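You operate a simulated robot arm through the tools that you are given. There is no shell and no other tool.

Carry out the task below with a simulated robot arm. There is one attempt and no reset: what you move stays moved.

## Task
Lock the processor lid and rub the butter into crumbs on low.
Fine: pusher in the tube before you start, dial off after.

It is judged by the outcome, as a careful person would: the job done as asked, and still so three seconds after it is handed in. It fails if anything else is knocked over, pushed out of place, dropped, spilled or broken. Lids that push on must go on centred and level and be pressed home; caps that screw on are set level and turned clockwise until they are tight.

## Robot
A 7-joint arm with a two-finger parallel gripper, fixed in place. Base frame: the origin is at the foot of the arm, x ahead of it, y to its left, z up; the work surface is at about z = 880. Units: mm, rad, N and s.
With the tool pointing down near the work surface it reaches from about 240 to 680 mm from the base axis. Its first joint turns from -1.152 to 1.152 rad. Payload 2.4 kg.
The TCP is the grasp point between the finger pads, 30 mm short of the fingertips. In the tool frame z runs along the fingers and y along their closing line. The gripper opens to 94 mm. The fingers are 28 mm wide and 10 mm thick; the gripper's body (50 by 96 mm) begins 55 mm behind the TCP.
Orientation is that of the tool frame in the base frame, as a unit quaternion [w, x, y, z]. With the fingers straight down and closing along the base's y, the tool's x points along the base's -x, its y along +y and its z along -z.

## Interface
- The arm moves only by the tool apply_moves. Its argument "plan" is one flat list of numbers, 7 for each row, row after row: the shift along the base's x, y, z in units of 50 mm (1.0 is 50 mm), then the turn, a rotation vector about the base's x, y, z in units of 6 degrees (1.0 is 6 degrees), then the opening, from 0 (shut) to 1 (fully open). In form: [dx, dy, dz, wx, wy, wz, gripper, dx, dy, dz, wx, wy, wz, gripper, ...]. A call has 1 to 20 rows; each row shifts and turns the commanded pose from where the row before left it. A call with a number of a shift or a turn outside -1 to 1 is refused whole. A row lasts 0.2 s, in which the tool goes at most 50 mm and 0.15 rad; a call with a longer step from one row to the next is refused whole, and so is a gripper value outside its range. A pose out of reach is approached as far as the arm can. The call stops where the force on the tool passes 40 N (or 10 N more than at its start, if that is more) or the arm is blocked; 0.2 s more then pass. Each finger travels about 153 mm/s and halts on what it meets, pressing with about 41 N; the grip force reading is that of the motor and also rises with nothing between the fingers. The clock runs only during rows and for 0.2 s after the last one: add rows that do not move to give the fingers time. The reply holds the time, the measured pose of the TCP, the force on the tool along the base axes, the opening and the grip force, in the units named above and with some noise, with the torque about the TCP (base axes, N m) and any sound that the robot's microphone picked up, and new pictures: "views" is both (left out), scene, wrist or none.
- Cameras (640 x 400 px; columns grow to the right, rows downward): "scene" is fixed at [29.2, 459.7, 1454.9]; the picture's right is [-0.86, -0.51, 0.00], its down [-0.24, 0.40, -0.88] and it looks along [0.46, -0.76, -0.47] (base axes); focal length 320 px, centre (320, 200). "wrist" rides on the gripper at [76, 14, -103] in the tool frame; the picture's right is [-0.18, 0.98, 0.00], its down [-0.75, -0.14, -0.64] and it looks along [-0.63, -0.12, 0.77] (tool axes); focal length 243 px, centre (320, 200). There is no depth. A picture from a camera that has moved, and an enlarged one, comes with that camera's place and axes in the base frame and with its lens.
- close_up(camera, box): a new picture of the part [left, top, right, bottom] of that camera's present view, enlarged. The clock stands still meanwhile.
- job_done(): hands the job in; it is judged then, once.

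Nothing tells you positions but the pictures and the camera data. Unless the task says otherwise, let go and move clear before handing in.

The tools are called after ">>>" by a JSON object that holds its "fn" and its "kwargs". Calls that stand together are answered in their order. apply_moves: Moves the arm, as the interface text tells. Its arguments: {"type":"object","properties":{"plan":{"type":"array","items":{"type":"number"}},"views":{"type":"string","enum":["both","scene","wrist","none"]}},"required":["plan"]} The other tools are called the same way: close_up (camera, box) takes an enlarged picture of a part of a camera's view; job_done () hands the job in.

At the start:

```text
time: 0.0
tool_pos: [377.2, 107.3, 1311.7]
tcp_rot: [0.0, 0.001, 1.0, -0.001]
force: [0.1, 0.4, -0.1]
torque: [-0.03, -0.04, 0.05]
gripper_width: 93.8
finger_force: 0.1
```

scene: 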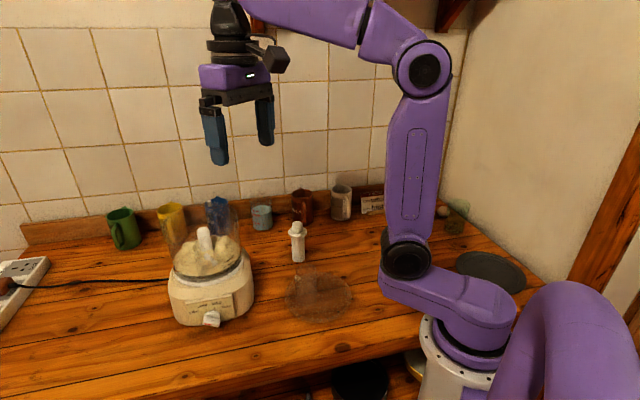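
wrist: 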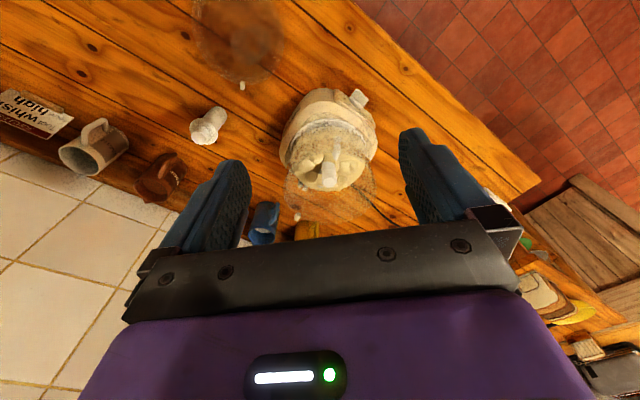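

I see a food processor with an open bowl, a transparent lid lying on the worktop, a white pusher standing near it, and a dial on the base's front. I'll look closer before moving.

>>> {"fn": "close_up", "kwargs": {"camera": "scene", "box": [140, 180, 280, 340]}}

>>> {"fn": "close_up", "kwargs": {"camera": "scene", "box": [260, 180, 400, 340]}}

>>> {"fn": "close_up", "kwargs": {"camera": "wrist", "box": [170, 0, 410, 240]}}

>>> {"fn": "close_up", "kwargs": {"camera": "scene", "box": [340, 170, 440, 230]}}

```text
2.50 times, centred on (210, 260) of scene
camera zoom: at [29.2, 459.7, 1454.9], right [-0.86, -0.51, 0.0], down [-0.24, 0.4, -0.88], along [0.46, -0.76, -0.47], focal length 801 px, centre (595, 50)
```

zoom: 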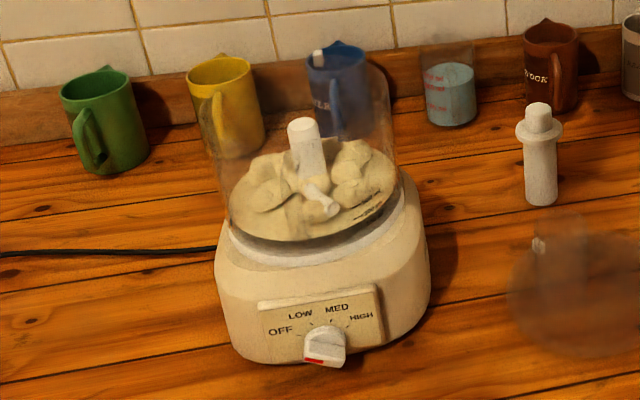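

```text
2.50 times, centred on (330, 260) of scene
camera zoom: at [29.2, 459.7, 1454.9], right [-0.86, -0.51, 0.0], down [-0.24, 0.4, -0.88], along [0.46, -0.76, -0.47], focal length 801 px, centre (295, 50)
```

zoom: 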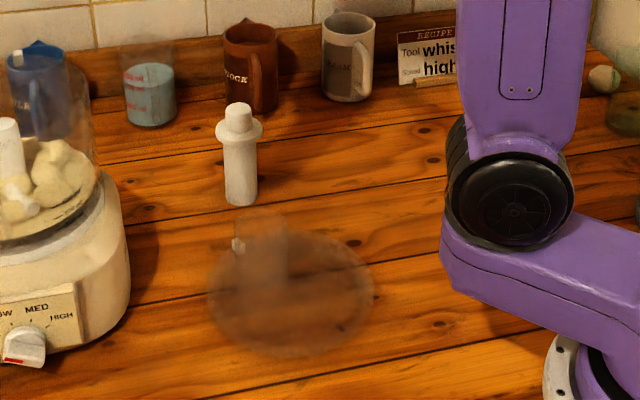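

```text
1.67 times, centred on (290, 120) of wrist
camera zoom: at [300.2, 121.5, 1415.4], right [0.18, 0.98, 0.0], down [0.75, -0.14, 0.64], along [0.63, -0.12, -0.77], focal length 404 px, centre (370, 333)
```

zoom: 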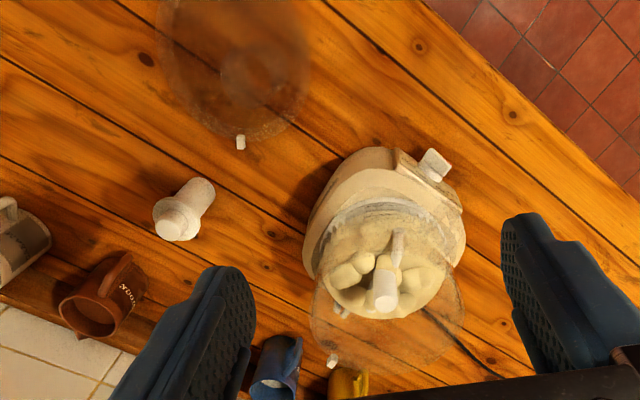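

```text
6.40 times, centred on (390, 200) of scene
camera zoom: at [29.2, 459.7, 1454.9], right [-0.86, -0.51, 0.0], down [-0.24, 0.4, -0.88], along [0.46, -0.76, -0.47], focal length 2050 px, centre (-128, 200)
```

zoom: 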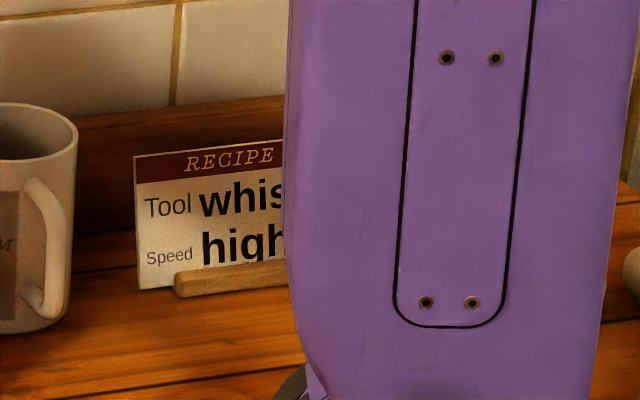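

The recipe card (whisk/high) isn't what was asked; I was told low. I'll zoom on the dial, the bowl rim, the lid and the pusher.

>>> {"fn": "close_up", "kwargs": {"camera": "scene", "box": [190, 285, 246, 335]}}

>>> {"fn": "close_up", "kwargs": {"camera": "scene", "box": [160, 190, 260, 290]}}

>>> {"fn": "close_up", "kwargs": {"camera": "scene", "box": [275, 215, 365, 330]}}

>>> {"fn": "close_up", "kwargs": {"camera": "wrist", "box": [180, 0, 300, 120]}}

>>> {"fn": "close_up", "kwargs": {"camera": "wrist", "box": [265, 75, 395, 235]}}

```text
8.00 times, centred on (218, 310) of scene
camera zoom: at [29.2, 459.7, 1454.9], right [-0.86, -0.51, 0.0], down [-0.24, 0.4, -0.88], along [0.46, -0.76, -0.47], focal length 2563 px, centre (1136, -680)
```

zoom: 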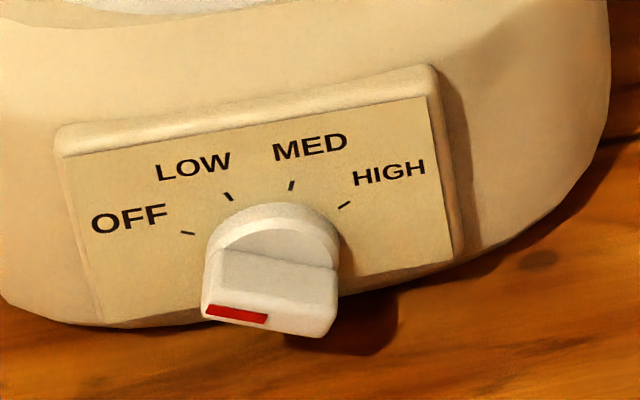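

```text
4.00 times, centred on (210, 240) of scene
camera zoom: at [29.2, 459.7, 1454.9], right [-0.86, -0.51, 0.0], down [-0.24, 0.4, -0.88], along [0.46, -0.76, -0.47], focal length 1281 px, centre (760, 40)
```

zoom: 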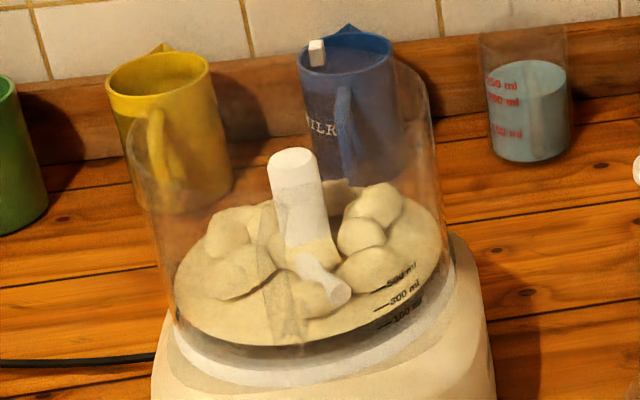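

```text
3.48 times, centred on (320, 272) of scene
camera zoom: at [29.2, 459.7, 1454.9], right [-0.86, -0.51, 0.0], down [-0.24, 0.4, -0.88], along [0.46, -0.76, -0.47], focal length 1114 px, centre (320, -52)
```

zoom: 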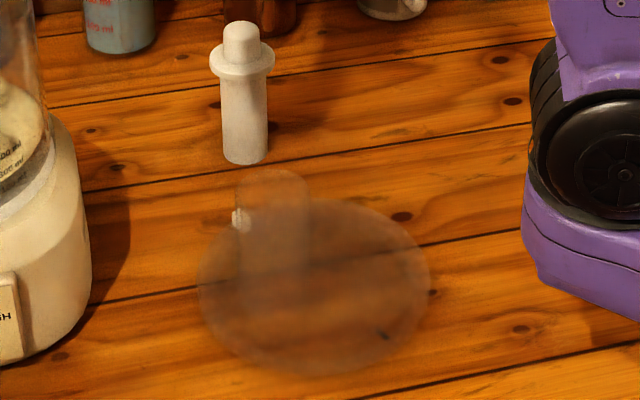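

```text
3.33 times, centred on (240, 60) of wrist
camera zoom: at [300.2, 121.5, 1415.4], right [0.18, 0.98, 0.0], down [0.75, -0.14, 0.64], along [0.63, -0.12, -0.77], focal length 809 px, centre (587, 667)
```

zoom: 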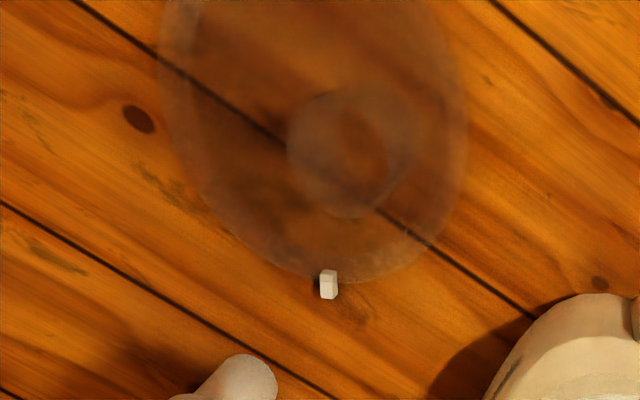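

```text
2.50 times, centred on (330, 155) of wrist
camera zoom: at [300.2, 121.5, 1415.4], right [0.18, 0.98, 0.0], down [0.75, -0.14, 0.64], along [0.63, -0.12, -0.77], focal length 606 px, centre (295, 312)
```

zoom: 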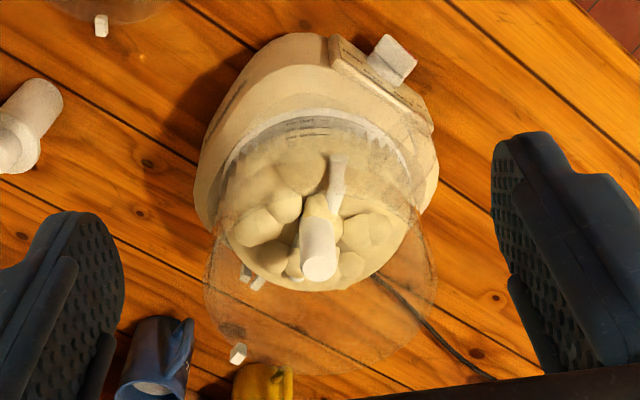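

The lid lies on the worktop around (328,-26), with its feed tube up. The pusher stands near (461,-135), the bowl centre is about (545,91) with its rim near z 1090, and the dial appears to be on OFF. I'll move above the lid for a better view.

>>> {"fn": "apply_moves", "kwargs": {"plan": [-0.2, -0.5, -0.5, 0, 0, 0, 1, -0.2, -0.5, -0.5, 0, 0, 0, 1, -0.2, -0.5, -0.5, 0, 0, 0, 1, -0.2, -0.5, -0.3, 0, 0, 0, 1, -0.2, -0.3, 0, 0, 0, 0, 1]}}

```text
time: 1.2
tool_pos: [328.2, -8.9, 1222.5]
tcp_rot: [0.0, 0.0, 1.0, 0.0]
force: [-0.5, 1.0, 0.1]
torque: [-0.01, 0.01, 0.02]
gripper_width: 94.1
finger_force: 0.1
camera wrist: at [250.7, 6.1, 1325.5], right [0.18, 0.98, 0.0], down [0.75, -0.14, 0.64], along [0.63, -0.12, -0.77], focal length 243 px, centre (320, 200)
```

scene: 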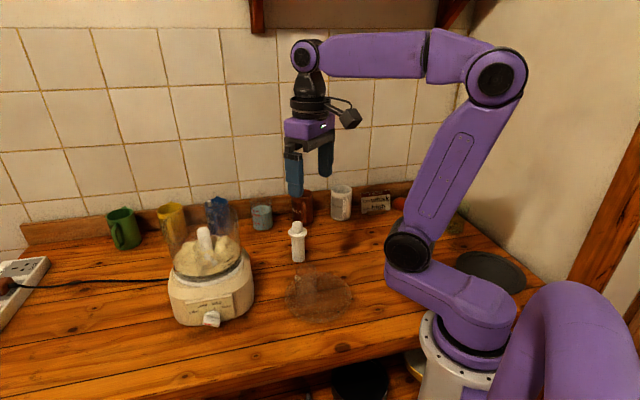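
wrist: 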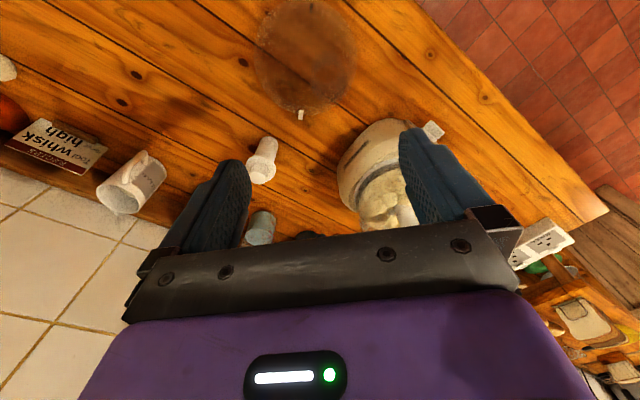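

The lid is at the top edge of the wrist view. I'll tilt the tool 30° so the wrist camera looks straight down at it.

>>> {"fn": "apply_moves", "kwargs": {"plan": [0, 0, 0, 0, 1, 0, 1, 0, 0, 0, 0, 1, 0, 1, 0, 0, 0, 0, 1, 0, 1, 0, 0, 0, 0, 1, 0, 1, 0, 0, 0, 0, 1, 0, 1]}}

>>> {"fn": "close_up", "kwargs": {"camera": "wrist", "box": [180, 40, 420, 200]}}

>>> {"fn": "close_up", "kwargs": {"camera": "scene", "box": [275, 250, 365, 340]}}

```text
time: 2.4
tool_pos: [326.5, -6.5, 1222.9]
tcp_rot: [-0.259, 0.0, 0.966, -0.001]
force: [-1.0, 0.8, -0.2]
torque: [-0.01, 0.01, 0.02]
gripper_width: 94.1
finger_force: 0.0
camera wrist: at [311.5, 7.0, 1350.0], right [0.16, 0.98, -0.09], down [0.97, -0.14, 0.18], along [0.16, -0.12, -0.98], focal length 243 px, centre (320, 200)
```

scene: 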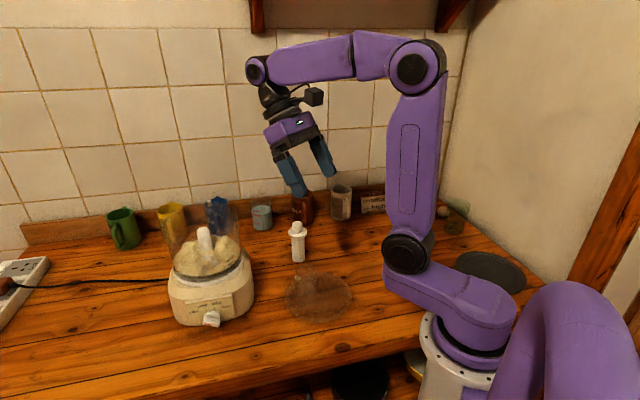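
wrist: 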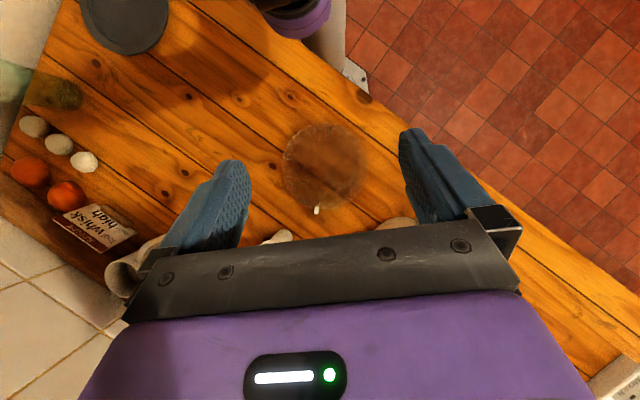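

```text
2.50 times, centred on (300, 120) of wrist
camera zoom: at [311.5, 7.0, 1350.0], right [0.16, 0.98, -0.09], down [0.97, -0.14, 0.18], along [0.16, -0.12, -0.98], focal length 606 px, centre (370, 400)
```

zoom: 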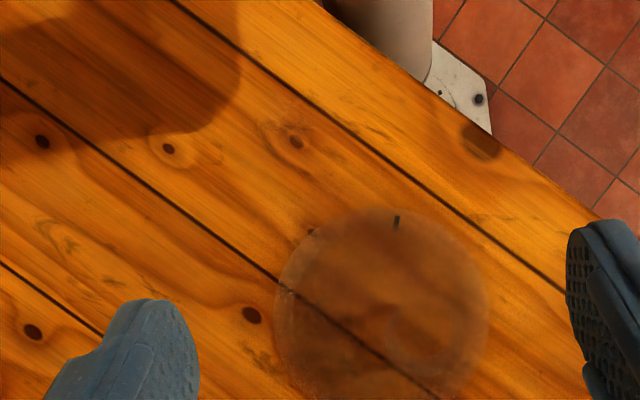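

```text
4.44 times, centred on (320, 295) of scene
camera zoom: at [29.2, 459.7, 1454.9], right [-0.86, -0.51, 0.0], down [-0.24, 0.4, -0.88], along [0.46, -0.76, -0.47], focal length 1424 px, centre (320, -222)
```

zoom: 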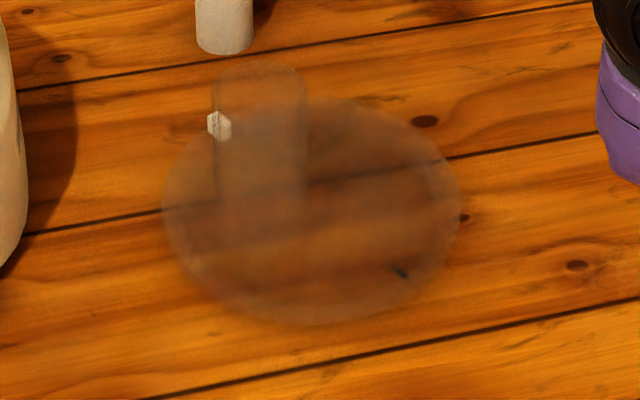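

>>> {"fn": "close_up", "kwargs": {"camera": "wrist", "box": [265, 110, 385, 225]}}

>>> {"fn": "close_up", "kwargs": {"camera": "wrist", "box": [250, 200, 420, 240]}}

```text
3.48 times, centred on (325, 168) of wrist
camera zoom: at [311.5, 7.0, 1350.0], right [0.16, 0.98, -0.09], down [0.97, -0.14, 0.18], along [0.16, -0.12, -0.98], focal length 844 px, centre (303, 313)
```

zoom: 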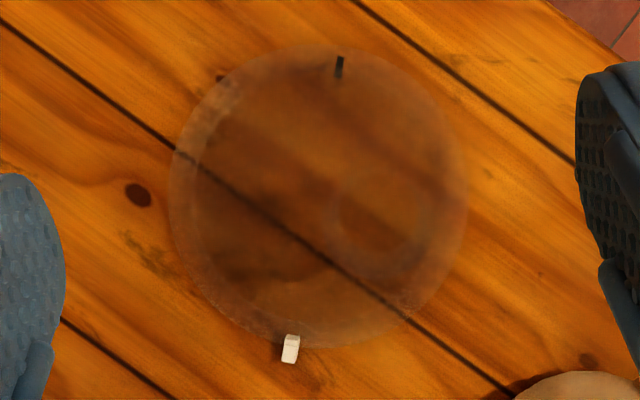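

```text
3.76 times, centred on (335, 220) of wrist
camera zoom: at [311.5, 7.0, 1350.0], right [0.16, 0.98, -0.09], down [0.97, -0.14, 0.18], along [0.16, -0.12, -0.98], focal length 913 px, centre (264, 125)
```

zoom: 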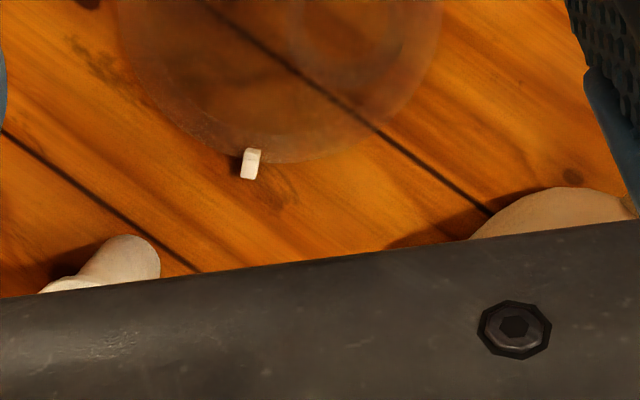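

The lid's white tab sits at about -20° from its centre (325,-30), a dark mark is opposite it, and the feed tube is at about (339,6). Next I'll look closely at the bowl rim's tab.

>>> {"fn": "apply_moves", "kwargs": {"plan": [0.78, 0.17, 0, 0, -1, 0, 1, 0.78, 0.17, 0, 0, -1, 0, 1, 0.78, 0.17, 0, 0, -1, 0, 1, 0.78, 0.17, 0, 0, -1, 0, 1, 0.78, 0.17, 0, 0, -1, 0, 1], "views": "wrist"}}

>>> {"fn": "close_up", "kwargs": {"camera": "wrist", "box": [240, 60, 420, 225]}}

```text
time: 3.6
tool_pos: [524.7, 36.7, 1222.6]
tcp_rot: [0.001, -0.001, 1.0, -0.001]
force: [0.1, 0.2, 0.6]
torque: [0.01, 0.03, 0.01]
gripper_width: 93.9
finger_force: 0.0
camera wrist: at [446.9, 51.2, 1326.7], right [0.18, 0.98, 0.0], down [0.75, -0.14, 0.64], along [0.63, -0.12, -0.77], focal length 243 px, centre (320, 200)
```

wrist: 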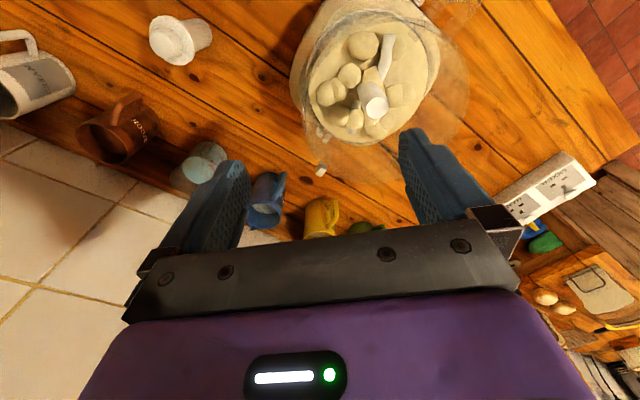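

```text
2.42 times, centred on (330, 142) of wrist
camera zoom: at [446.9, 51.2, 1326.7], right [0.18, 0.98, 0.0], down [0.75, -0.14, 0.64], along [0.63, -0.12, -0.77], focal length 588 px, centre (296, 339)
```

zoom: 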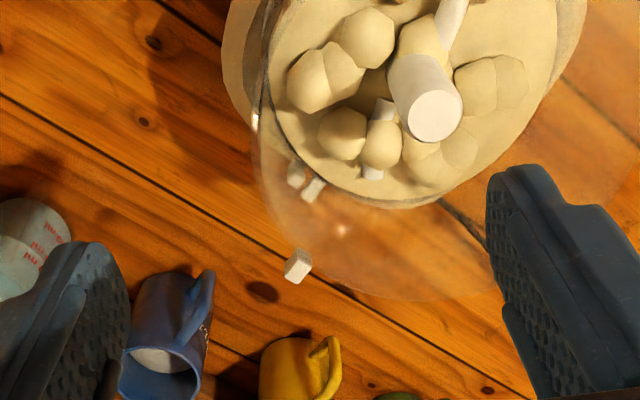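

>>> {"fn": "close_up", "kwargs": {"camera": "wrist", "box": [295, 110, 375, 185]}}

>>> {"fn": "close_up", "kwargs": {"camera": "scene", "box": [155, 190, 265, 290]}}

>>> {"fn": "close_up", "kwargs": {"camera": "wrist", "box": [280, 0, 480, 130]}}

```text
5.33 times, centred on (335, 148) of wrist
camera zoom: at [446.9, 51.2, 1326.7], right [0.18, 0.98, 0.0], down [0.75, -0.14, 0.64], along [0.63, -0.12, -0.77], focal length 1294 px, centre (240, 480)
```

zoom: 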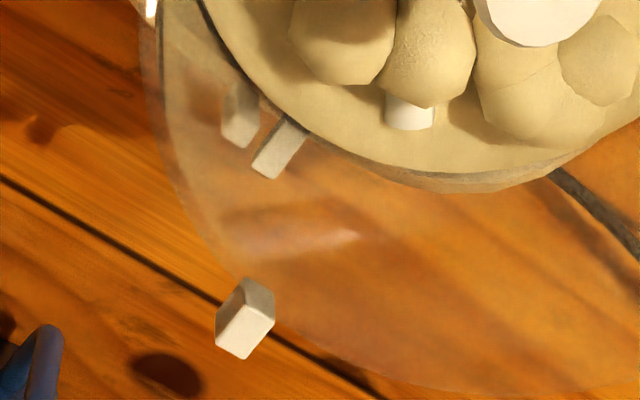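

```text
4.00 times, centred on (210, 240) of scene
camera zoom: at [29.2, 459.7, 1454.9], right [-0.86, -0.51, 0.0], down [-0.24, 0.4, -0.88], along [0.46, -0.76, -0.47], focal length 1281 px, centre (760, 40)
```

zoom: 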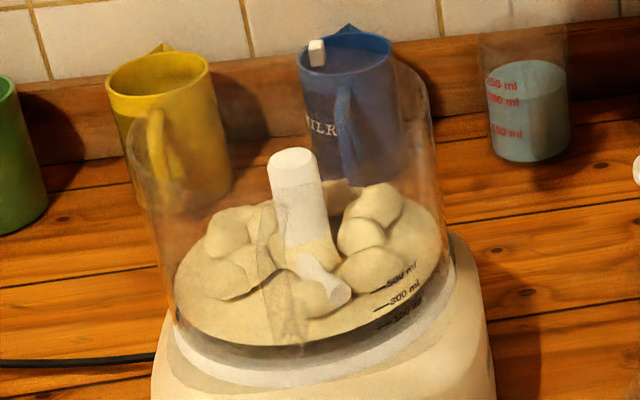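

```text
3.08 times, centred on (380, 65) of wrist
camera zoom: at [446.9, 51.2, 1326.7], right [0.18, 0.98, 0.0], down [0.75, -0.14, 0.64], along [0.63, -0.12, -0.77], focal length 746 px, centre (135, 615)
```

zoom: 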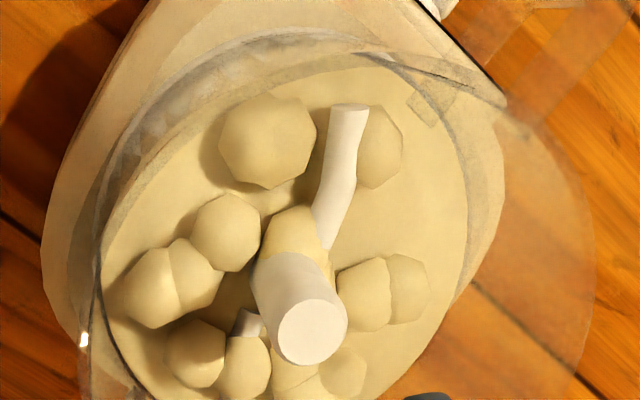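

The bowl's rim tab is at about -51° around the bowl centre. I'll check for alignment marks on the front of the bowl rim.

>>> {"fn": "close_up", "kwargs": {"camera": "wrist", "box": [370, 0, 460, 60]}}

>>> {"fn": "close_up", "kwargs": {"camera": "scene", "box": [185, 225, 245, 275]}}

>>> {"fn": "close_up", "kwargs": {"camera": "scene", "box": [155, 200, 225, 250]}}

```text
6.67 times, centred on (415, 30) of wrist
camera zoom: at [446.9, 51.2, 1326.7], right [0.18, 0.98, 0.0], down [0.75, -0.14, 0.64], along [0.63, -0.12, -0.77], focal length 1618 px, centre (-313, 1333)
```

zoom: 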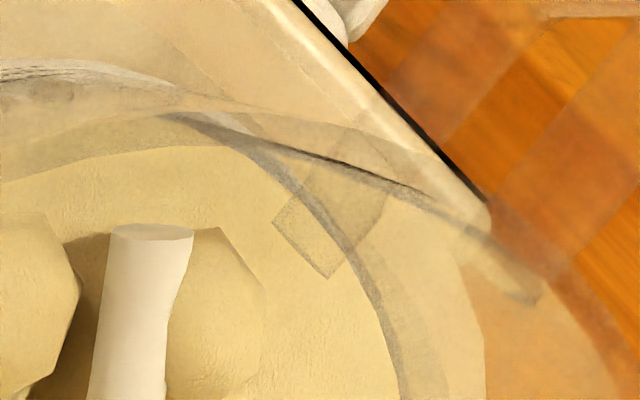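

```text
8.00 times, centred on (215, 250) of scene
camera zoom: at [29.2, 459.7, 1454.9], right [-0.86, -0.51, 0.0], down [-0.24, 0.4, -0.88], along [0.46, -0.76, -0.47], focal length 2563 px, centre (1160, -200)
```

zoom: 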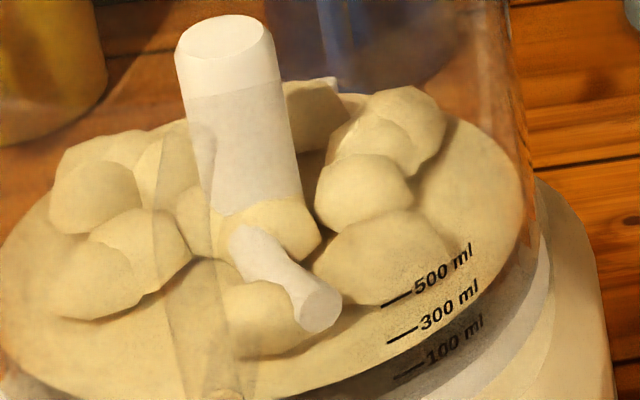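

```text
8.00 times, centred on (190, 225) of scene
camera zoom: at [29.2, 459.7, 1454.9], right [-0.86, -0.51, 0.0], down [-0.24, 0.4, -0.88], along [0.46, -0.76, -0.47], focal length 2563 px, centre (1360, 0)
```

zoom: 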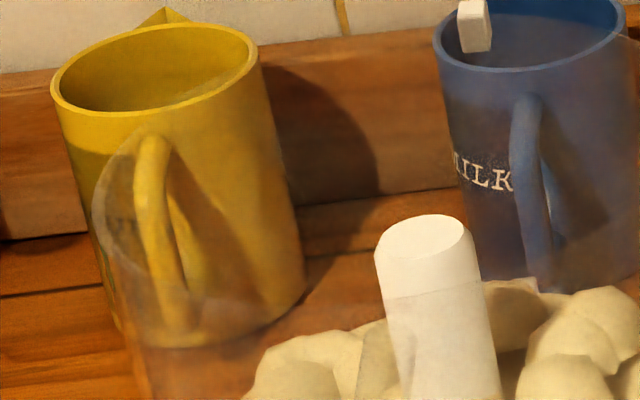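

The bowl has a clear handle on its front side. Now I'll hover over the lid's feed tube to locate it precisely.

>>> {"fn": "apply_moves", "kwargs": {"plan": [-0.8, -0.12, -0.3, 0, 0, 0, 1, -0.8, -0.12, -0.3, 0, 0, 0, 1, -0.75, -0.12, -0.6, 0, 0, 0, 1, -0.7, -0.12, -0.65, 0, 0, 0, 1, -0.66, -0.13, -0.7, 0, 0, 0, 1, 0, 0, -0.5, 0, 0, 0, 1]}}

>>> {"fn": "close_up", "kwargs": {"camera": "wrist", "box": [240, 30, 410, 190]}}

>>> {"fn": "close_up", "kwargs": {"camera": "scene", "box": [270, 230, 370, 330]}}

```text
time: 5.0
tool_pos: [335.9, 2.8, 1069.0]
tcp_rot: [0.0, 0.0, 1.0, 0.0]
force: [0.3, 0.7, -0.5]
torque: [0.0, 0.0, 0.01]
gripper_width: 93.8
finger_force: 0.1
camera wrist: at [258.9, 17.9, 1172.3], right [0.18, 0.98, 0.0], down [0.75, -0.14, 0.64], along [0.63, -0.12, -0.77], focal length 243 px, centre (320, 200)
```

scene: 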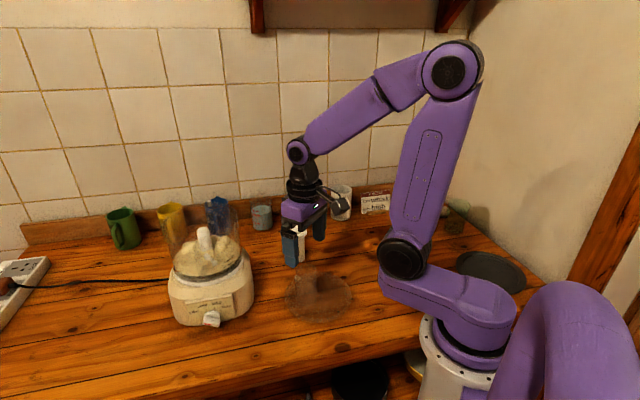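
wrist: 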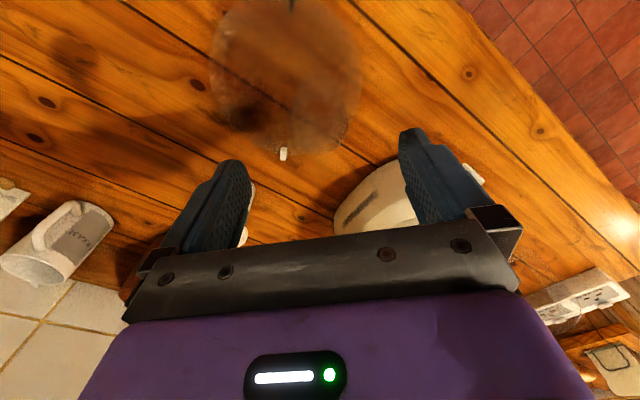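

```text
2.50 times, centred on (325, 110) of wrist
camera zoom: at [258.9, 17.9, 1172.3], right [0.18, 0.98, 0.0], down [0.75, -0.14, 0.64], along [0.63, -0.12, -0.77], focal length 606 px, centre (308, 425)
```

zoom: 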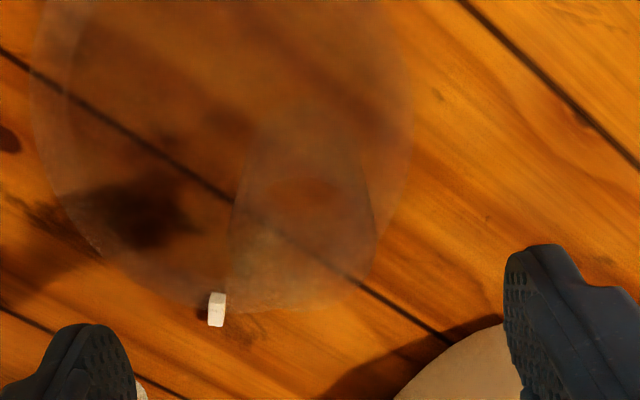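

```text
4.00 times, centred on (320, 280) of scene
camera zoom: at [29.2, 459.7, 1454.9], right [-0.86, -0.51, 0.0], down [-0.24, 0.4, -0.88], along [0.46, -0.76, -0.47], focal length 1281 px, centre (320, -120)
```

zoom: 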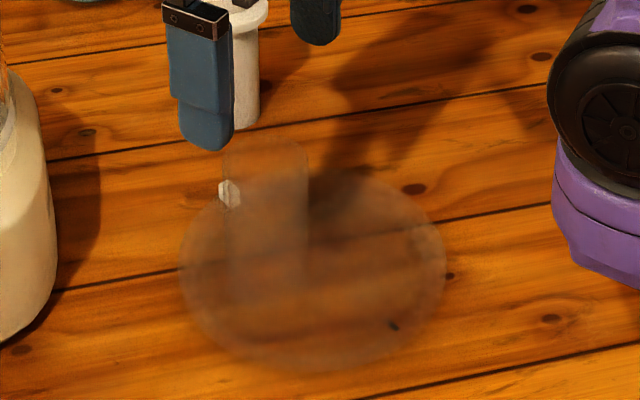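

The tube axis is at about (338,3), with its top near z 988. I'll descend and grip it.

>>> {"fn": "apply_moves", "kwargs": {"plan": [0.04, 0, -0.8, 0, 0, 0, 1, 0, 0, -0.8, 0, 0, 0, 1, 0, 0, -0.75, 0, 0, 0, 1, 0, 0, 0, 0, 0, 0, 1]}}

>>> {"fn": "close_up", "kwargs": {"camera": "wrist", "box": [230, 60, 430, 220]}}

>>> {"fn": "close_up", "kwargs": {"camera": "scene", "box": [270, 220, 370, 320]}}

```text
time: 6.0
tool_pos: [338.4, 3.0, 951.5]
tcp_rot: [0.0, -0.001, 1.0, 0.0]
force: [-0.2, 1.7, -0.2]
torque: [0.01, -0.01, -0.01]
gripper_width: 94.1
finger_force: 0.0
camera wrist: at [260.6, 18.3, 1055.0], right [0.18, 0.98, 0.0], down [0.75, -0.14, 0.64], along [0.63, -0.12, -0.77], focal length 243 px, centre (320, 200)
```

scene: 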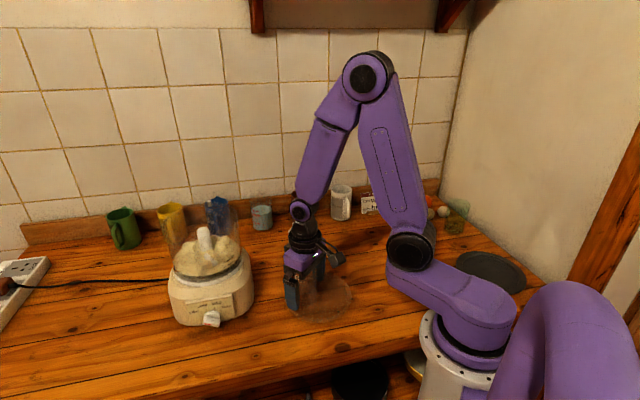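
wrist: 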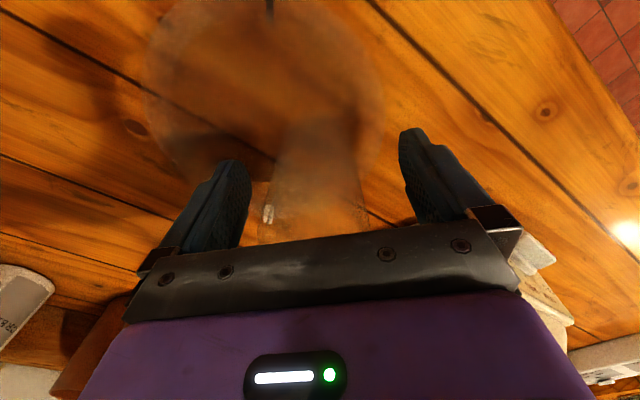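

```text
2.50 times, centred on (330, 140) of wrist
camera zoom: at [260.6, 18.3, 1055.0], right [0.18, 0.98, 0.0], down [0.75, -0.14, 0.64], along [0.63, -0.12, -0.77], focal length 606 px, centre (295, 350)
```

zoom: 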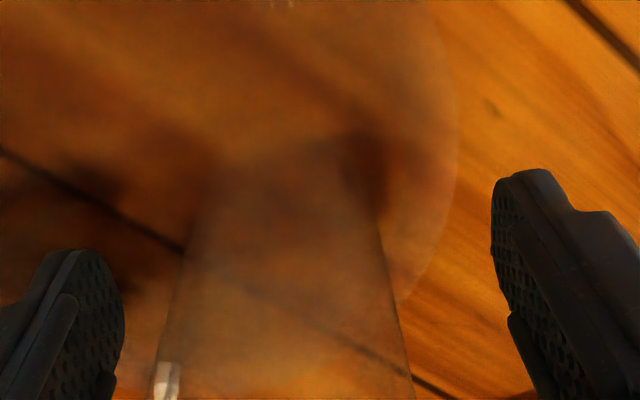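

```text
4.00 times, centred on (320, 270) of scene
camera zoom: at [29.2, 459.7, 1454.9], right [-0.86, -0.51, 0.0], down [-0.24, 0.4, -0.88], along [0.46, -0.76, -0.47], focal length 1281 px, centre (320, -80)
```

zoom: 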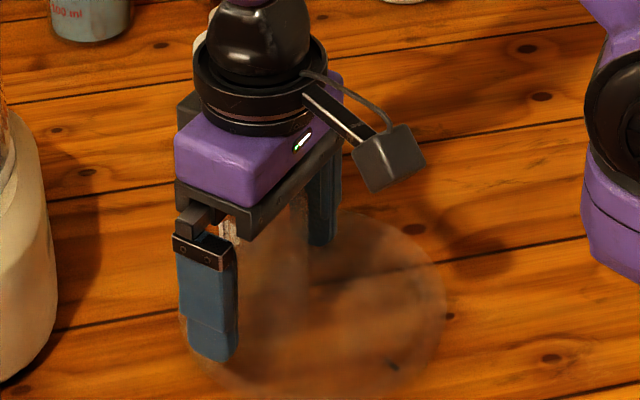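

>>> {"fn": "apply_moves", "kwargs": {"plan": [0, -0.05, 0, 0, 0, 0, 1, 0, 0, 0, 0, 0, 0, 0.4, 0, 0, 0, 0, 0, 0, 0.4, 0, 0, 0, 0, 0, 0, 0.4, 0, 0, 0, 0, 0, 0, 0.4], "views": "wrist"}}

```text
time: 7.2
tool_pos: [339.8, 1.1, 951.4]
tcp_rot: [0.001, 0.0, 1.0, 0.0]
force: [0.9, 0.1, 5.7]
torque: [-0.3, -0.07, 0.24]
gripper_width: 55.0
finger_force: 41.0
camera wrist: at [261.4, 15.9, 1055.4], right [0.18, 0.98, 0.0], down [0.75, -0.14, 0.64], along [0.63, -0.12, -0.77], focal length 243 px, centre (320, 200)
```

wrist: 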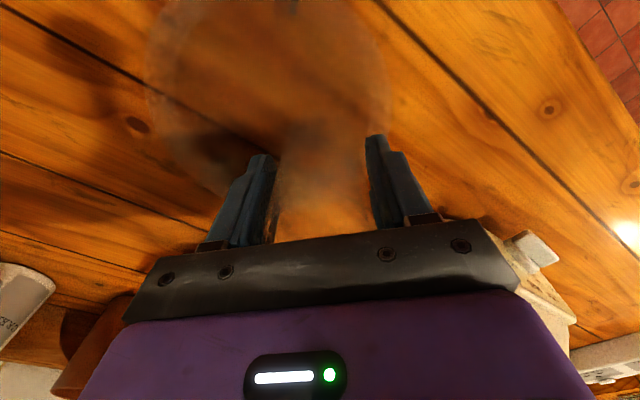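

The tube is gripped at 55 mm. I'll lift slowly and check that the lid comes up level.

>>> {"fn": "apply_moves", "kwargs": {"plan": [0, 0, 0.2, 0, 0, 0, 0.35, 0, 0, 0.5, 0, 0, 0, 0.35, 0, 0, 0.9, 0, 0, 0, 0.35, 0, 0, 0.9, 0, 0, 0, 0.35, 0, 0, 0.9, 0, 0, 0, 0.35, 0, 0, 0.9, 0, 0, 0, 0.35, 0, 0, 0.9, 0, 0, 0, 0.35, 0, 0, 0.2, 0, 0, 0, 0.35]}}

>>> {"fn": "close_up", "kwargs": {"camera": "scene", "box": [230, 130, 370, 240]}}

>>> {"fn": "close_up", "kwargs": {"camera": "wrist", "box": [120, 0, 420, 240]}}

```text
time: 9.0
tool_pos: [340.4, 0.3, 1222.6]
tcp_rot: [0.0, 0.0, 1.0, 0.0]
force: [0.0, -0.5, -1.5]
torque: [0.06, -0.03, 0.0]
gripper_width: 54.3
finger_force: 41.5
camera wrist: at [262.3, 15.3, 1326.0], right [0.18, 0.98, 0.0], down [0.75, -0.14, 0.64], along [0.63, -0.12, -0.77], focal length 243 px, centre (320, 200)
```

scene: 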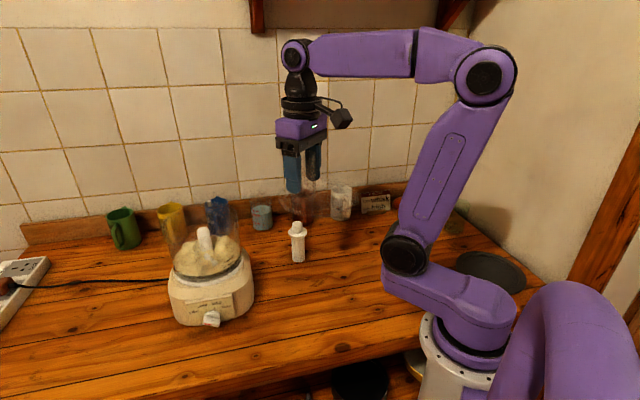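
wrist: 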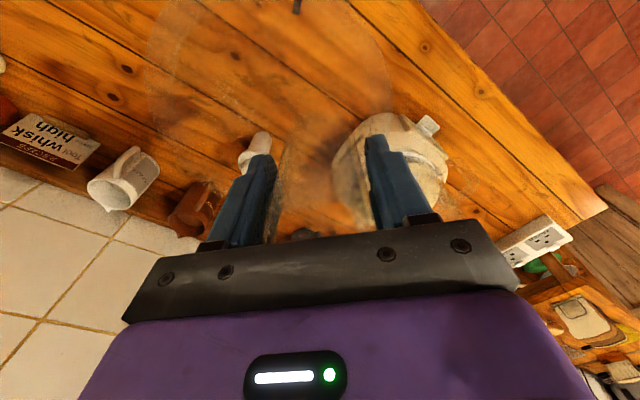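

```text
3.64 times, centred on (300, 185) of scene
camera zoom: at [29.2, 459.7, 1454.9], right [-0.86, -0.51, 0.0], down [-0.24, 0.4, -0.88], along [0.46, -0.76, -0.47], focal length 1165 px, centre (393, 254)
```

zoom: 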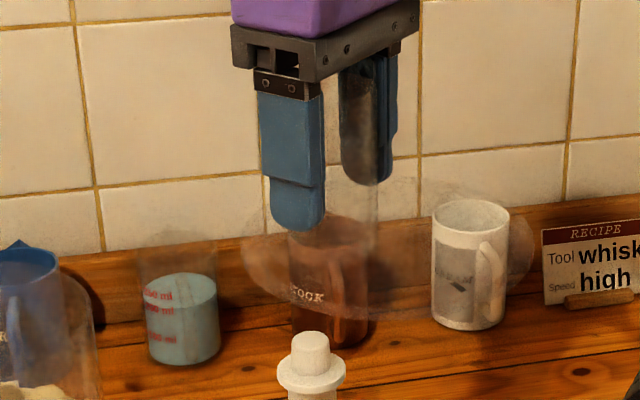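

```text
1.67 times, centred on (270, 120) of wrist
camera zoom: at [262.3, 15.3, 1326.0], right [0.18, 0.98, 0.0], down [0.75, -0.14, 0.64], along [0.63, -0.12, -0.77], focal length 404 px, centre (403, 333)
```

zoom: 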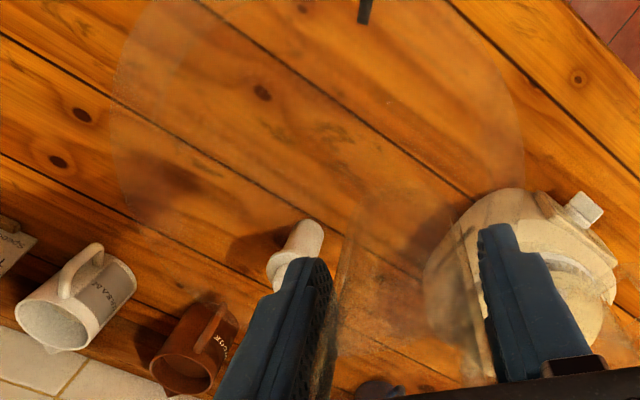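

>>> {"fn": "close_up", "kwargs": {"camera": "wrist", "box": [130, 0, 410, 175]}}

>>> {"fn": "close_up", "kwargs": {"camera": "scene", "box": [270, 160, 360, 220]}}

```text
2.29 times, centred on (270, 88) of wrist
camera zoom: at [262.3, 15.3, 1326.0], right [0.18, 0.98, 0.0], down [0.75, -0.14, 0.64], along [0.63, -0.12, -0.77], focal length 555 px, centre (434, 457)
```

zoom: 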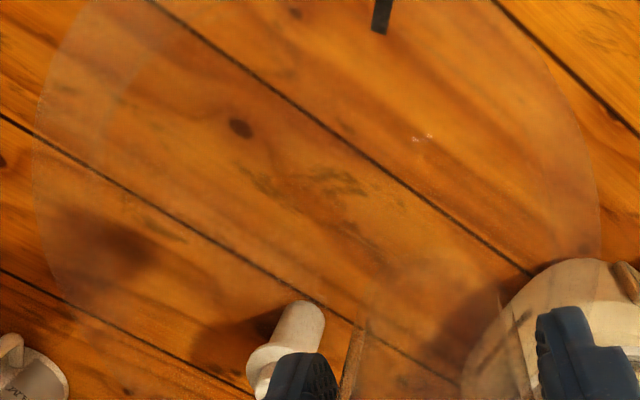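

```text
6.67 times, centred on (315, 190) of scene
camera zoom: at [29.2, 459.7, 1454.9], right [-0.86, -0.51, 0.0], down [-0.24, 0.4, -0.88], along [0.46, -0.76, -0.47], focal length 2136 px, centre (353, 267)
```

zoom: 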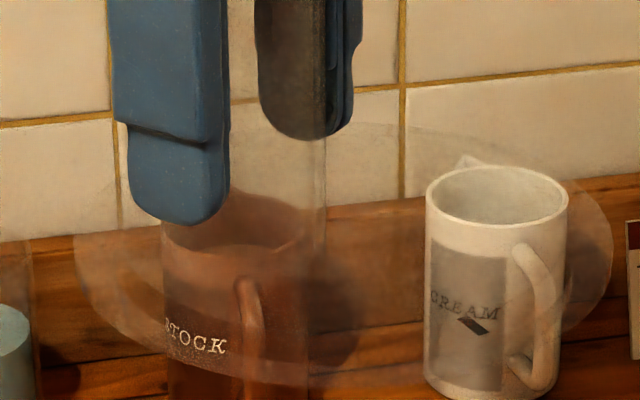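

The lid hangs level, with its centre about (-15,-31) from the TCP. I'll carry it over the bowl at (544.5,91.5), staying well above the rim.

>>> {"fn": "apply_moves", "kwargs": {"plan": [0.5, 0.28, 0, 0, 0, 0, 0.35, 0.73, 0.41, 0, 0, 0, 0, 0.35, 0.73, 0.41, 0, 0, 0, 0, 0.35, 0.73, 0.41, 0, 0, 0, 0, 0.35, 0.73, 0.41, 0, 0, 0, 0, 0.35, 0.73, 0.41, 0, 0, 0, 0, 0.35, 0.23, 0.11, 0, 0, 0, 0, 0.35, 0, 0, 0, 0, 0, 0, 0.35]}}

>>> {"fn": "close_up", "kwargs": {"camera": "scene", "box": [140, 140, 280, 240]}}

>>> {"fn": "close_up", "kwargs": {"camera": "wrist", "box": [130, 0, 410, 200]}}

```text
time: 10.8
tool_pos: [557.9, 124.3, 1222.6]
tcp_rot: [-0.001, 0.0, 1.0, 0.0]
force: [-1.1, -0.1, -0.6]
torque: [0.02, -0.03, -0.04]
gripper_width: 53.9
finger_force: 40.7
camera wrist: at [482.2, 138.9, 1326.6], right [0.18, 0.98, 0.0], down [0.75, -0.14, 0.64], along [0.63, -0.12, -0.77], focal length 243 px, centre (320, 200)
```

scene: 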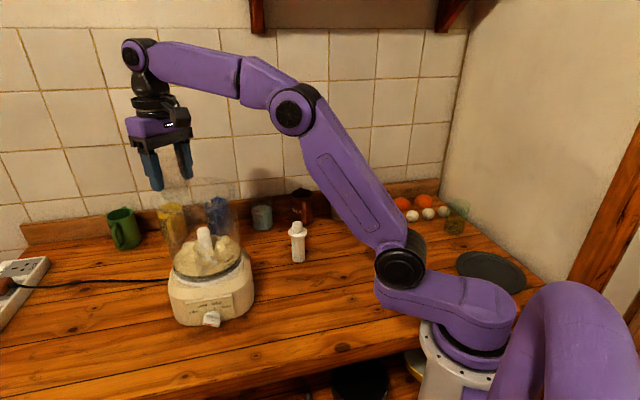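
wrist: 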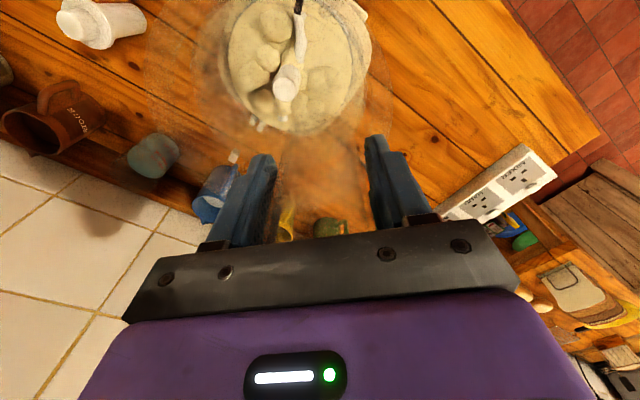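

```text
4.00 times, centred on (210, 190) of scene
camera zoom: at [29.3, 459.7, 1454.9], right [-0.86, -0.51, 0.0], down [-0.24, 0.4, -0.88], along [0.46, -0.76, -0.47], focal length 1281 px, centre (760, 240)
```

zoom: 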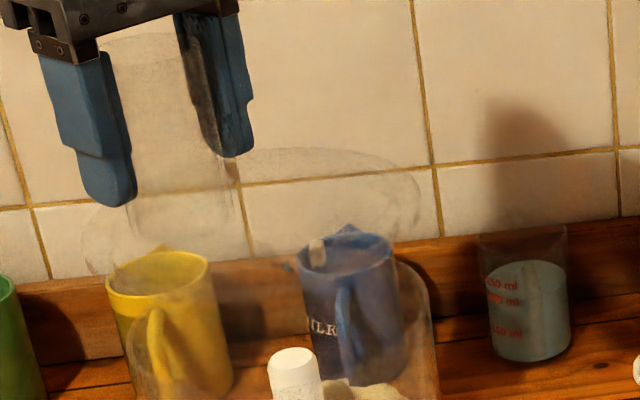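

```text
2.00 times, centred on (270, 100) of wrist
camera zoom: at [482.2, 138.9, 1326.6], right [0.18, 0.98, 0.0], down [0.75, -0.14, 0.64], along [0.63, -0.12, -0.77], focal length 485 px, centre (420, 400)
```

zoom: 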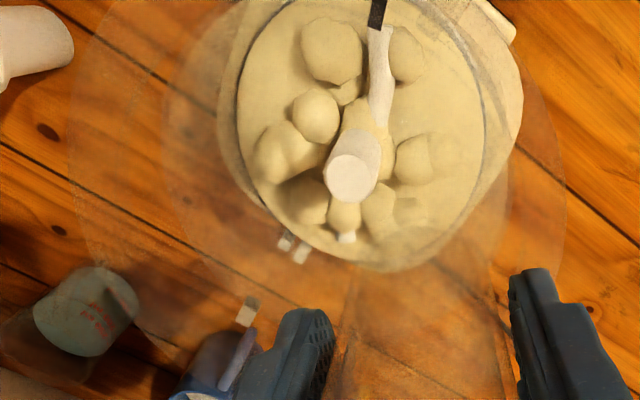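

>>> {"fn": "close_up", "kwargs": {"camera": "scene", "box": [150, 165, 250, 225]}}

>>> {"fn": "close_up", "kwargs": {"camera": "wrist", "box": [140, 0, 280, 180]}}

>>> {"fn": "close_up", "kwargs": {"camera": "wrist", "box": [270, 0, 410, 180]}}

```text
6.40 times, centred on (200, 195) of scene
camera zoom: at [29.3, 459.7, 1454.9], right [-0.86, -0.51, 0.0], down [-0.24, 0.4, -0.88], along [0.46, -0.76, -0.47], focal length 2050 px, centre (1088, 232)
```

zoom: 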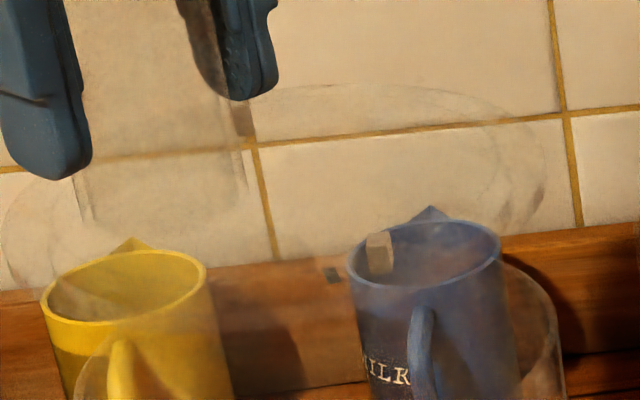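

```text
2.22 times, centred on (210, 90) of wrist
camera zoom: at [482.2, 138.9, 1326.6], right [0.18, 0.98, 0.0], down [0.75, -0.14, 0.64], along [0.63, -0.12, -0.77], focal length 539 px, centre (564, 444)
```

zoom: 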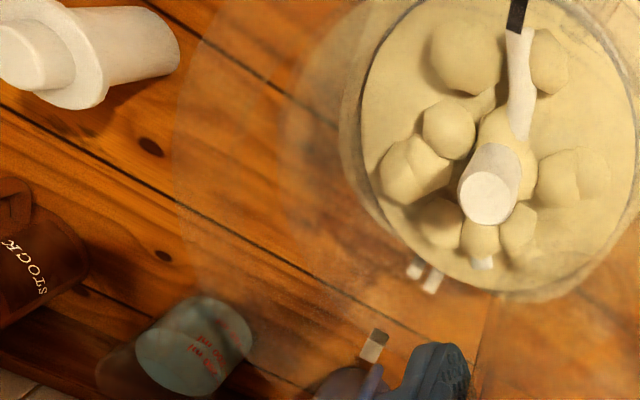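

```text
2.22 times, centred on (340, 90) of wrist
camera zoom: at [482.2, 138.9, 1326.6], right [0.18, 0.98, 0.0], down [0.75, -0.14, 0.64], along [0.63, -0.12, -0.77], focal length 539 px, centre (276, 444)
```

zoom: 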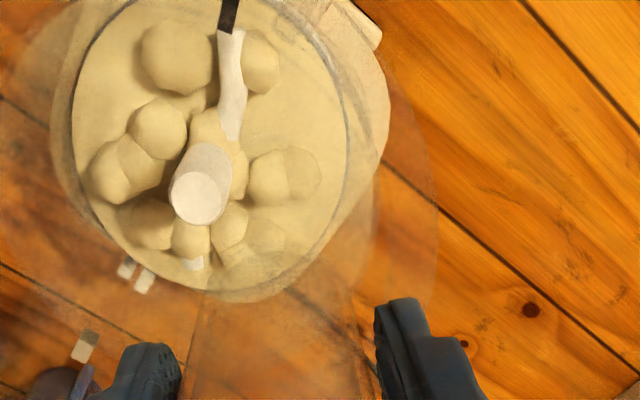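

Comparing both cameras, the lid seems to have turned about -9.5° in the grip. I'll turn it back, so that its tab is about 30° anticlockwise of the bowl's tab, and lower it to just above the rim to check centring.

>>> {"fn": "apply_moves", "kwargs": {"plan": [0.02, 0, 0, 0, 0, 0.8, 0.35, 0, 0, -0.3, 0, 0, 0.8, 0.35, 0, 0, -0.4, 0, 0, 0, 0.35, 0, 0, -0.1, 0, 0, 0, 0.35, 0, 0, 0, 0, 0, 0, 0.35]}}

>>> {"fn": "close_up", "kwargs": {"camera": "scene", "box": [150, 170, 250, 230]}}

>>> {"fn": "close_up", "kwargs": {"camera": "wrist", "box": [130, 0, 280, 180]}}

>>> {"fn": "close_up", "kwargs": {"camera": "wrist", "box": [270, 0, 420, 180]}}

```text
time: 12.0
tool_pos: [559.2, 125.1, 1181.0]
tcp_rot: [0.0, -0.084, 0.996, 0.0]
force: [0.3, -0.5, -2.0]
torque: [0.04, -0.01, -0.02]
gripper_width: 54.1
finger_force: 41.0
camera wrist: at [480.8, 126.2, 1285.2], right [0.02, 1.0, 0.0], down [0.77, -0.01, 0.64], along [0.64, -0.01, -0.77], focal length 243 px, centre (320, 200)
```

scene: 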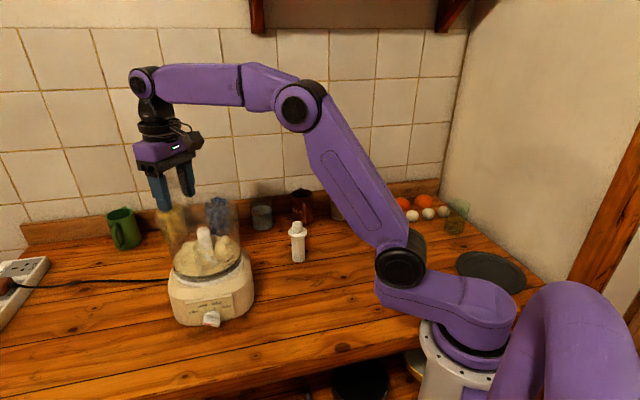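
wrist: 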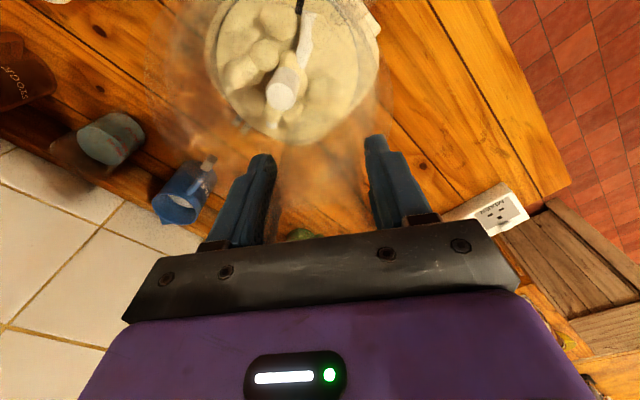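

```text
6.40 times, centred on (200, 200) of scene
camera zoom: at [29.3, 459.7, 1454.9], right [-0.86, -0.51, 0.0], down [-0.24, 0.4, -0.88], along [0.46, -0.76, -0.47], focal length 2050 px, centre (1088, 200)
```

zoom: 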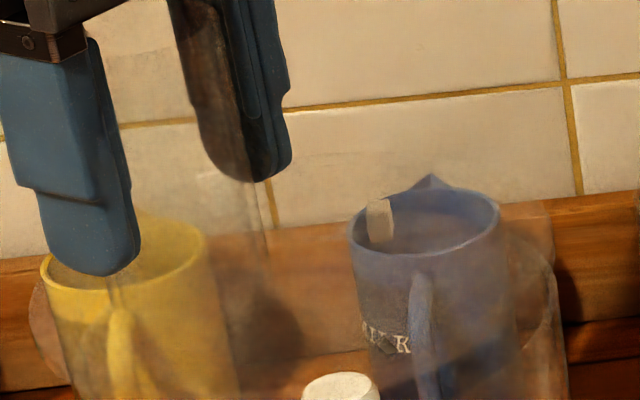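

```text
2.22 times, centred on (205, 90) of wrist
camera zoom: at [480.8, 126.2, 1285.2], right [0.02, 1.0, 0.0], down [0.77, -0.01, 0.64], along [0.64, -0.01, -0.77], focal length 539 px, centre (576, 444)
```

zoom: 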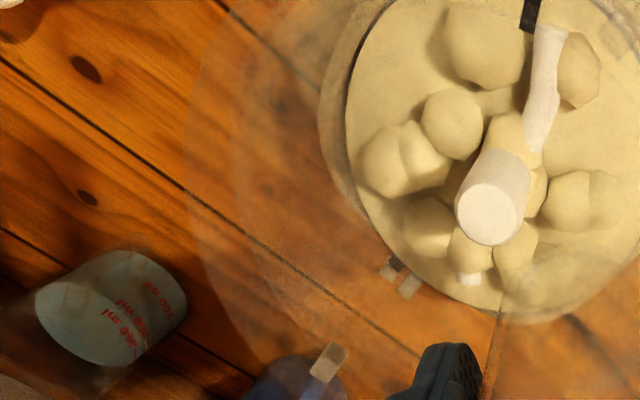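

```text
2.22 times, centred on (345, 90) of wrist
camera zoom: at [480.8, 126.2, 1285.2], right [0.02, 1.0, 0.0], down [0.77, -0.01, 0.64], along [0.64, -0.01, -0.77], focal length 539 px, centre (264, 444)
```

zoom: 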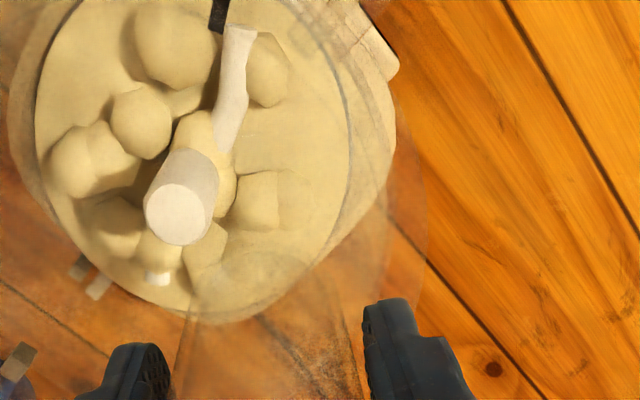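

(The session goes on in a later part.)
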